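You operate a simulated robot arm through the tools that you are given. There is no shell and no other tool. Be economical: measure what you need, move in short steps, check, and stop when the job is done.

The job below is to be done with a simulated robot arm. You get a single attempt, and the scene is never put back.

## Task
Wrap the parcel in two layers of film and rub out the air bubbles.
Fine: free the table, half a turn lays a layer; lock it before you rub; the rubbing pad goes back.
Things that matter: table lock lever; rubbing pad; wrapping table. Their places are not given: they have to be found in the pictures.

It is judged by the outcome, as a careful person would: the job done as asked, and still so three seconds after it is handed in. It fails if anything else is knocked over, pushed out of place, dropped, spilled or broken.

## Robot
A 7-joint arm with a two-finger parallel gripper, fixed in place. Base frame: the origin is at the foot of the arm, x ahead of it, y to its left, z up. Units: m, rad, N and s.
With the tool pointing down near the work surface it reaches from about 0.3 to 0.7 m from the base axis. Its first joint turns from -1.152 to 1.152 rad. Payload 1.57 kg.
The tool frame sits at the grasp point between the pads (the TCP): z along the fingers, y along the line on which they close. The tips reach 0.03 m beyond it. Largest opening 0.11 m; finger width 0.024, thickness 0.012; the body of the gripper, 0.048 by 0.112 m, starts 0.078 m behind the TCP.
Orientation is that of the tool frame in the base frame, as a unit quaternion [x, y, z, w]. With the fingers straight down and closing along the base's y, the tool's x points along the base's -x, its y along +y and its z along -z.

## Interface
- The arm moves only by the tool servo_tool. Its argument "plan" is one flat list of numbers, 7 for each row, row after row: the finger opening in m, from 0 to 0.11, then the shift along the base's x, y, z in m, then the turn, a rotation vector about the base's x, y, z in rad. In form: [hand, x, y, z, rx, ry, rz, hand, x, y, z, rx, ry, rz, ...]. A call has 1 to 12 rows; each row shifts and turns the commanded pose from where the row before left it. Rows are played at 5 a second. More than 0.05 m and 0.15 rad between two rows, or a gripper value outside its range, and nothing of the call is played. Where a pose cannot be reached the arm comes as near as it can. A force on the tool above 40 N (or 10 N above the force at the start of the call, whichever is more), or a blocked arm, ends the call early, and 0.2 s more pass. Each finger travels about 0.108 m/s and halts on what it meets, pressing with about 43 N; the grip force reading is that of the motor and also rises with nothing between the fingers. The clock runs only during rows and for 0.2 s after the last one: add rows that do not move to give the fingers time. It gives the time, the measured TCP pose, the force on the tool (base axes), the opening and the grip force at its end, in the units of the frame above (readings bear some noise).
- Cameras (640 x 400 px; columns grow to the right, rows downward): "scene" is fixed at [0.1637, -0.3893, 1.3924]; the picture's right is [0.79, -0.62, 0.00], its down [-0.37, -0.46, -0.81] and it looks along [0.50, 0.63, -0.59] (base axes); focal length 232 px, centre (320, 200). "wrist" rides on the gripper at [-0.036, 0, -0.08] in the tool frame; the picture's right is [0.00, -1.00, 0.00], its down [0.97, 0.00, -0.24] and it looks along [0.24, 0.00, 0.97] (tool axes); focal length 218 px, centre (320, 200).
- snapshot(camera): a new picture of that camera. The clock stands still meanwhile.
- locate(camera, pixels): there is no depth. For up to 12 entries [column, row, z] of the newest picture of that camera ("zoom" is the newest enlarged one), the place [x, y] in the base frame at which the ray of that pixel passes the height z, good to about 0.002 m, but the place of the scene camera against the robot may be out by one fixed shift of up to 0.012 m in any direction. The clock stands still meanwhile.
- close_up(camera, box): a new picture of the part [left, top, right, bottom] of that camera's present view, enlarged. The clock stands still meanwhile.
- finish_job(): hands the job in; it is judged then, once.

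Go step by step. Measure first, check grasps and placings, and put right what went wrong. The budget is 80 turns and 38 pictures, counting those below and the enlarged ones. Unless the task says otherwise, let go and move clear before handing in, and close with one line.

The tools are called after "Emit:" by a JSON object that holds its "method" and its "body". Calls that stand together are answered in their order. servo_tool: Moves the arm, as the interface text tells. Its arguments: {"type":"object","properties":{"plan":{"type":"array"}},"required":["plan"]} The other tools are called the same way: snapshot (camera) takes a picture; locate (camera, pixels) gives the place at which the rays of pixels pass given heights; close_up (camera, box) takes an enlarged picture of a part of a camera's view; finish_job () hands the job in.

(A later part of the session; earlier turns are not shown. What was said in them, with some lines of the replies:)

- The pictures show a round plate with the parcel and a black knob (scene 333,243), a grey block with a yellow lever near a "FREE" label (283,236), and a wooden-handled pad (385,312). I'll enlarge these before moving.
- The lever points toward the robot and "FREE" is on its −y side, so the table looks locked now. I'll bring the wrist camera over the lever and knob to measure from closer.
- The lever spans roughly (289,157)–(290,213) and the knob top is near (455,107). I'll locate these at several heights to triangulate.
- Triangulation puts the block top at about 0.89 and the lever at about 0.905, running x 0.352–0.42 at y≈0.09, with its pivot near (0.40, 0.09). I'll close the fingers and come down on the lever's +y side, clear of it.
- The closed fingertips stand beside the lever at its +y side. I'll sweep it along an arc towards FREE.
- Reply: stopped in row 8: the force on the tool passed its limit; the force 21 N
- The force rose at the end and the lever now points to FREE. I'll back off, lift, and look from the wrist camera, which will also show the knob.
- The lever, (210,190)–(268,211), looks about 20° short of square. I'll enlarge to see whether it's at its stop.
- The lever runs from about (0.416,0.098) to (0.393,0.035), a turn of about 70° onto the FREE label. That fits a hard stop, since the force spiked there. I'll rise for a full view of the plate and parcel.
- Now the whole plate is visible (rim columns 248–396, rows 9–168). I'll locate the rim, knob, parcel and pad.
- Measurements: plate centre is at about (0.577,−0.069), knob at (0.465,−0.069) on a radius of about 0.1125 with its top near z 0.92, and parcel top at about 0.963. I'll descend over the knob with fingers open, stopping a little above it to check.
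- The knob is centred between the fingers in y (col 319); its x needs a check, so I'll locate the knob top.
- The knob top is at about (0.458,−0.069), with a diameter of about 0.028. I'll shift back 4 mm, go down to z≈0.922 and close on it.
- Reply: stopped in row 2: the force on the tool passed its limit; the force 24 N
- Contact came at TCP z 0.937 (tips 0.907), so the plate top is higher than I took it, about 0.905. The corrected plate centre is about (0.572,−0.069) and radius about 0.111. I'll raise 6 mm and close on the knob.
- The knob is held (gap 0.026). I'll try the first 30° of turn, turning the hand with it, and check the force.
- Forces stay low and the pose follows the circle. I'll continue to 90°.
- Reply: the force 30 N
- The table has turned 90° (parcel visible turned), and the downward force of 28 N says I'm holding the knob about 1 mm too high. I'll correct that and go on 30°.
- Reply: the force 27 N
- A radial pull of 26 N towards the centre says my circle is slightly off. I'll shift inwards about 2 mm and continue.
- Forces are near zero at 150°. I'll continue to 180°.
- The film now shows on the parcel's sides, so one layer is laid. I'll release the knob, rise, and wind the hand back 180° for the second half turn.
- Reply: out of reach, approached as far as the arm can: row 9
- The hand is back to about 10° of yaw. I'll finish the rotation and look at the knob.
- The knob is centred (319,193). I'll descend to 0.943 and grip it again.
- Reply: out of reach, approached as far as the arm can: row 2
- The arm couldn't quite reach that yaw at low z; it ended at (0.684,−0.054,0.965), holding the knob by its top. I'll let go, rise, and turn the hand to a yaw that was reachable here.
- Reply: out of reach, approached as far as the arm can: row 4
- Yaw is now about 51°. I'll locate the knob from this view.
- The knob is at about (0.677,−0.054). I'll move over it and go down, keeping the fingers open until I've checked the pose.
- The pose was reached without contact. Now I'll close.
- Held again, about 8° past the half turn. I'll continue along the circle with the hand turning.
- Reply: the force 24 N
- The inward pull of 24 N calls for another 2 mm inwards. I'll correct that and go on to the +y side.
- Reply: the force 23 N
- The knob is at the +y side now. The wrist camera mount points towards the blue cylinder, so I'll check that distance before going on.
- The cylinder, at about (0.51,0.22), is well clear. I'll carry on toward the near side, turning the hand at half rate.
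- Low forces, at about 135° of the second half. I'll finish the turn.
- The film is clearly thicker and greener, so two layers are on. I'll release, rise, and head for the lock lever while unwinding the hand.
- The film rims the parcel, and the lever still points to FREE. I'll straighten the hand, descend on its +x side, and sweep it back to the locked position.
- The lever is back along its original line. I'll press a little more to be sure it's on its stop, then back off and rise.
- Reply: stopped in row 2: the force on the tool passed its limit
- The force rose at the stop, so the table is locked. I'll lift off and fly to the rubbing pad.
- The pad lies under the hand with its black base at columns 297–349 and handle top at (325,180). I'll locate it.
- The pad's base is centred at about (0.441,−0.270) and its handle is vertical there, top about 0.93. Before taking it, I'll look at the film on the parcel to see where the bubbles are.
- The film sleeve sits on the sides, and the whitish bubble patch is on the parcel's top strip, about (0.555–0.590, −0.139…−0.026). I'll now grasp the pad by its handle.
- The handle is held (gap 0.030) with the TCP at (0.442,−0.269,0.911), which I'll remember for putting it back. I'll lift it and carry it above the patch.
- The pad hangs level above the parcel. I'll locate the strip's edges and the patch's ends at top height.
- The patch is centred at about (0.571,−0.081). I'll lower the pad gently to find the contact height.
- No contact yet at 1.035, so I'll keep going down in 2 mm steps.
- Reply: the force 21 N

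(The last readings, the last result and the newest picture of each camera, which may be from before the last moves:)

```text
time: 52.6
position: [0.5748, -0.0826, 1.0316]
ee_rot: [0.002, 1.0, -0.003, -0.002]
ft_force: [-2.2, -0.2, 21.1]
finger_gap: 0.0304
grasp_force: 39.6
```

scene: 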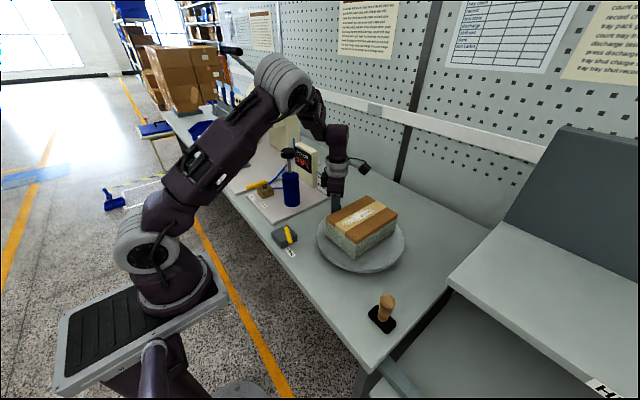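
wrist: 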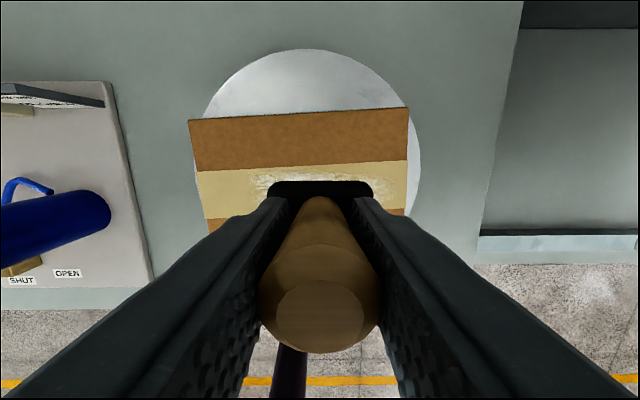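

Contact is at about 1.032 with 21 N. I'll ease off slightly and rub along the strip.

Emit:
{"method": "servo_tool", "body": {"plan": [0.01, -0.001, 0.012, 0.0008, 0, 0, 0, 0.01, -0.0005, 0.015, 0, 0, 0, 0, 0.01, -0.0005, 0.015, 0, 0, 0, 0, 0.01, 0.0005, -0.015, 0, 0, 0, 0, 0.01, 0.0005, -0.015, 0, 0, 0, 0, 0.01, 0.0005, -0.015, 0, 0, 0, 0, 0.01, 0.0005, -0.015, 0, 0, 0, 0, 0.01, 0.0005, -0.015, 0, 0, 0, 0, 0.01, 0.0005, -0.015, 0, 0, 0, 0]}}

```text
time: 53.6
position: [0.5732, -0.0456, 1.0312]
ee_rot: [-0.002, 1.0, 0.004, -0.004]
ft_force: [-3.9, 2.1, 9.8]
finger_gap: 0.0305
grasp_force: 39.5
stopped in row 5: the force on the tool passed its limit (the readings are from after the stop); the commanded pose is now the measured one
```

It tripped the force limit on reversal, and the contact now reads about 10 N. I'll continue with lighter pressure and slower strokes.

Emit:
{"method": "servo_tool", "body": {"plan": [0.01, 0, -0.01, 0.0003, 0, 0, 0, 0.01, 0, -0.01, 0, 0, 0, 0, 0.01, 0, -0.01, 0, 0, 0, 0, 0.01, 0, -0.01, 0, 0, 0, 0, 0.01, 0, -0.01, 0, 0, 0, 0, 0.01, 0, -0.01, 0, 0, 0, 0, 0.01, 0, -0.01, 0, 0, 0, 0, 0.01, 0, -0.005, 0, 0, 0, 0]}}

```text
time: 55.4
position: [0.573, -0.1205, 1.0318]
ee_rot: [-0.002, 1.0, 0.003, -0.003]
ft_force: [0.1, 11.3, 16.3]
finger_gap: 0.0305
grasp_force: 39.7
```

That's a steady 16 N with visible friction, so it's rubbing well. I'll stroke back to the other end.

Emit:
{"method": "servo_tool", "body": {"plan": [0.01, 0, 0.008, 0, 0, 0, 0, 0.01, 0, 0.009, 0, 0, 0, 0, 0.01, 0, 0.009, 0, 0, 0, 0, 0.01, 0, 0.009, 0, 0, 0, 0, 0.01, 0, 0.009, 0, 0, 0, 0, 0.01, 0, 0.009, 0, 0, 0, 0, 0.01, 0, 0.009, 0, 0, 0, 0, 0.01, 0, 0.009, 0, 0, 0, 0, 0.01, 0, 0.009, 0, 0, 0, 0, 0.01, 0, 0.005, 0, 0, 0, 0]}}

Emit:
{"method": "close_up", "body": {"camera": "scene", "box": [300, 150, 430, 280]}}

```text
time: 57.6
position: [0.5722, -0.0365, 1.0314]
ee_rot: [-0.002, 1.0, 0.003, -0.005]
ft_force: [-0.3, -3.1, 1.0]
finger_gap: 0.0304
grasp_force: 40.1
```

```text
3.08 times, centred on (365, 215) of scene
```

zoom: 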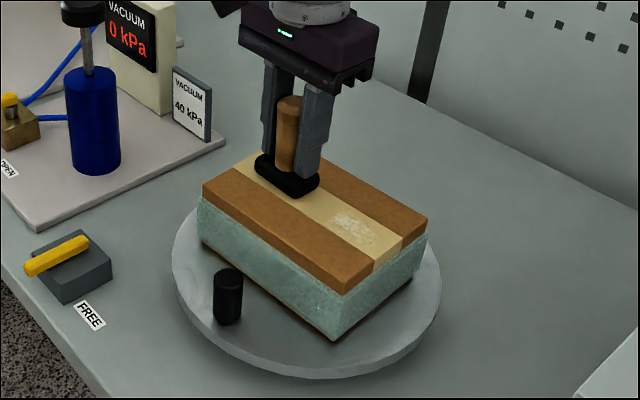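

The patch is fading; what remains is near the −y end. I'll do more strokes, concentrating there.

Emit:
{"method": "servo_tool", "body": {"plan": [0.01, 0, -0.012, -0.0004, 0, 0, 0, 0.01, 0, -0.012, 0, 0, 0, 0, 0.01, 0, -0.012, 0, 0, 0, 0, 0.01, 0, -0.012, 0, 0, 0, 0, 0.01, 0, -0.012, 0, 0, 0, 0, 0.01, 0, -0.012, 0, 0, 0, 0, 0.01, 0, -0.012, 0, 0, 0, 0, 0.01, 0, -0.006, 0, 0, 0, 0, 0.01, 0.002, 0.01, 0, 0, 0, 0, 0.01, 0.002, 0.01, 0, 0, 0, 0, 0.01, 0, 0.01, 0, 0, 0, 0, 0.01, 0, 0.01, 0, 0, 0, 0]}}

Emit:
{"method": "servo_tool", "body": {"plan": [0.01, 0, -0.012, 0, 0, 0, 0, 0.01, 0, -0.012, 0, 0, 0, 0, 0.01, 0, -0.012, 0, 0, 0, 0, 0.01, 0, -0.006, 0, 0, 0, 0, 0.01, -0.004, 0.01, 0, 0, 0, 0, 0.01, -0.003, 0.01, 0, 0, 0, 0, 0.01, 0, 0.012, 0, 0, 0, 0, 0.01, 0, 0.012, 0, 0, 0, 0, 0.01, 0, 0.012, 0, 0, 0, 0, 0.01, 0, 0.012, 0, 0, 0, 0, 0.01, 0, 0.012, 0, 0, 0, 0, 0.01, 0.003, 0.012, 0, 0, 0, 0]}}

Emit:
{"method": "close_up", "body": {"camera": "scene", "box": [300, 150, 430, 280]}}

```text
time: 60.2
position: [0.576, -0.0863, 1.0301]
ee_rot: [-0.002, 1.0, 0.003, -0.005]
ft_force: [0.6, -8.1, 7.9]
finger_gap: 0.0306
grasp_force: 39.6
```

```text
time: 62.8
position: [0.5722, -0.0366, 1.0307]
ee_rot: [-0.002, 1.0, 0.003, -0.004]
ft_force: [0.0, -0.4, -0.5]
finger_gap: 0.0307
grasp_force: 39.6
```

```text
3.08 times, centred on (365, 215) of scene
```

zoom: 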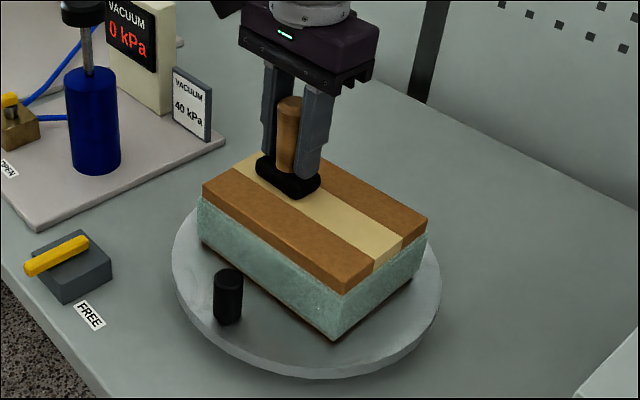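

The visible strip is clear. Contact is light at this end, so I'll press 1 mm lower, rub here briefly, then lift and check.

Emit:
{"method": "servo_tool", "body": {"plan": [0.01, 0, 0, -0.001, 0, 0, 0, 0.01, 0.003, -0.01, 0, 0, 0, 0, 0.01, 0.002, -0.01, 0, 0, 0, 0, 0.01, 0, 0.01, 0, 0, 0, 0, 0.01, 0, 0.01, -0.0005, 0, 0, 0, 0.01, -0.005, 0, 0, 0, 0, 0, 0.01, -0.004, -0.01, 0, 0, 0, 0, 0.01, 0, -0.01, 0.0005, 0, 0, 0, 0.01, 0, 0.01, 0, 0, 0, 0, 0.01, 0.003, 0.01, 0, 0, 0, 0]}}

Emit:
{"method": "servo_tool", "body": {"plan": [0.01, 0, 0, 0.04, 0, 0, 0, 0.01, -0.026, -0.037, 0.008, 0, 0, 0, 0.01, -0.026, -0.039, 0, 0, 0, 0, 0.01, -0.026, -0.039, 0, 0, 0, 0, 0.01, -0.026, -0.039, 0, 0, 0, 0, 0.01, -0.02, -0.039, 0, 0, 0, 0, 0.01, -0.005, -0.038, 0, 0, 0, 0, 0.01, 0, 0, 0, 0, 0, 0]}}

Emit:
{"method": "close_up", "body": {"camera": "scene", "box": [270, 170, 450, 350]}}

```text
time: 65.0
position: [0.5703, -0.0383, 1.0298]
ee_rot: [0.0, 1.0, 0.002, -0.005]
ft_force: [-4.2, -18.3, 21.8]
finger_gap: 0.0303
grasp_force: 39.2
```

```text
time: 66.8
position: [0.4436, -0.268, 1.0801]
ee_rot: [-0.002, 1.0, 0.003, -0.004]
ft_force: [-0.2, 0.6, -0.7]
finger_gap: 0.0308
grasp_force: 39.7
```

```text
2.22 times, centred on (360, 260) of scene
```

zoom: 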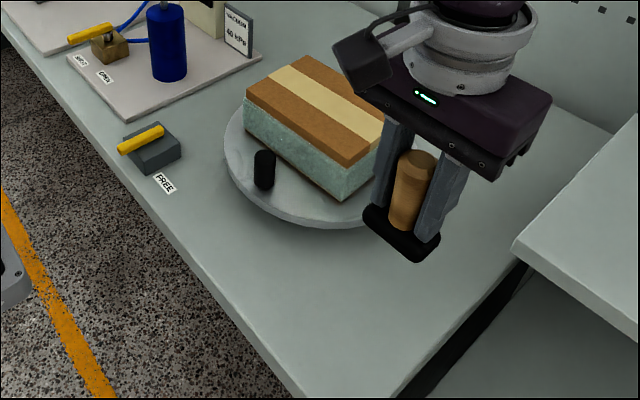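

The strip is clear of bubbles. The pad hangs level over its original place; I'll lower it to z≈0.913 and feel for the table.

Emit:
{"method": "servo_tool", "body": {"plan": [0.01, -0.001, -0.001, -0.045, 0, 0, 0, 0.01, 0, 0, -0.045, 0, 0, 0, 0.01, 0, 0, -0.045, 0, 0, 0, 0.01, 0, 0, -0.02, 0, 0, 0, 0.01, 0, 0, -0.008, 0, 0, 0, 0.01, 0, 0, -0.003, 0, 0, 0, 0.01, 0, 0, 0, 0, 0, 0]}}

```text
time: 68.4
position: [0.4414, -0.2671, 0.9123]
ee_rot: [-0.001, 1.0, 0.004, -0.004]
ft_force: [1.2, -0.3, -2.1]
finger_gap: 0.0305
grasp_force: 39.6
```

No contact force yet at 0.912, so I'll go down in 1 mm steps.

Emit:
{"method": "servo_tool", "body": {"plan": [0.01, 0, -0.001, -0.001, 0, 0, 0, 0.01, 0, 0, -0.001, 0, 0, 0, 0.01, 0, 0, 0, 0, 0, 0]}}

```text
time: 69.2
position: [0.442, -0.2701, 0.9088]
ee_rot: [-0.002, 1.0, 0.004, -0.004]
ft_force: [0.1, 0.1, 7.2]
finger_gap: 0.0305
grasp_force: 40.2
```

The pad rests on the table (7 N). I'll open and rise straight up.

Emit:
{"method": "servo_tool", "body": {"plan": [0.035, 0, 0, 0, 0, 0, 0, 0.06, 0, 0, 0, 0, 0, 0, 0.07, 0, 0, 0, 0, 0, 0, 0.07, 0, 0, 0.04, 0, 0, 0, 0.07, 0, 0, 0.045, 0, 0, 0, 0.07, 0, 0, 0.045, 0, 0, 0, 0.07, -0.02, 0, 0.045, 0, 0, 0, 0.07, -0.02, 0, 0.04, 0, 0, 0, 0.07, 0, 0, 0, 0, 0, 0]}}

Emit:
{"method": "snapshot", "body": {"camera": "wrist"}}

Emit:
{"method": "close_up", "body": {"camera": "scene", "box": [240, 170, 440, 340]}}

```text
time: 71.2
position: [0.4, -0.2681, 1.127]
ee_rot: [-0.002, 1.0, 0.004, -0.003]
ft_force: [0.7, -0.4, 0.3]
finger_gap: 0.07
grasp_force: 0.0
```

```text
2 pictures are left
```

wrist: 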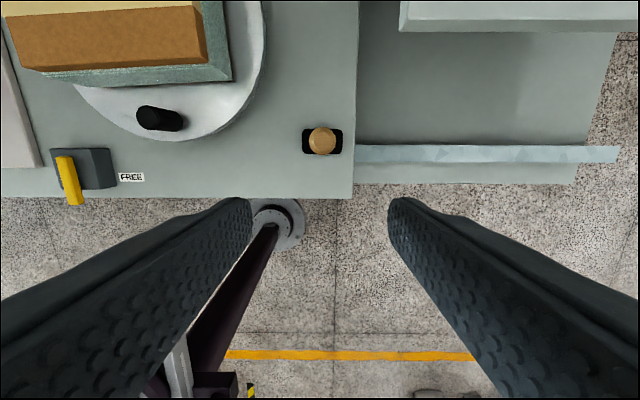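

```text
2.35 times, centred on (340, 255) of scene
```

zoom: 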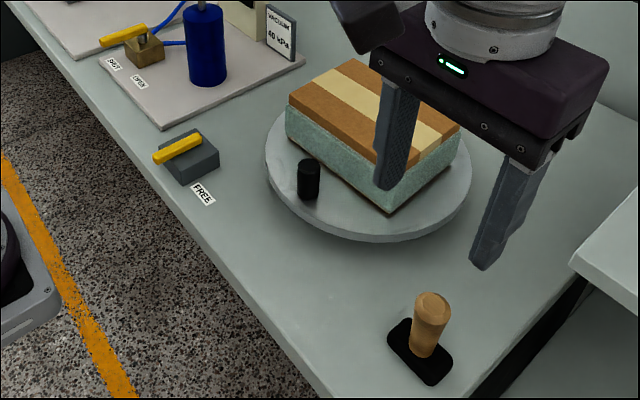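

The pad stands upright in its original place, the lever is back in the locked position, the film is on, the strip is clear, and the hand is free. I'm handing in.

Emit:
{"method": "finish_job", "body": {}}

```text
The job is handed in.
```

I wrapped the parcel in two layers of film (two half turns of the table), locked the table, rubbed the bubble patch until none showed, put the pad back where it was, and handed the job in.
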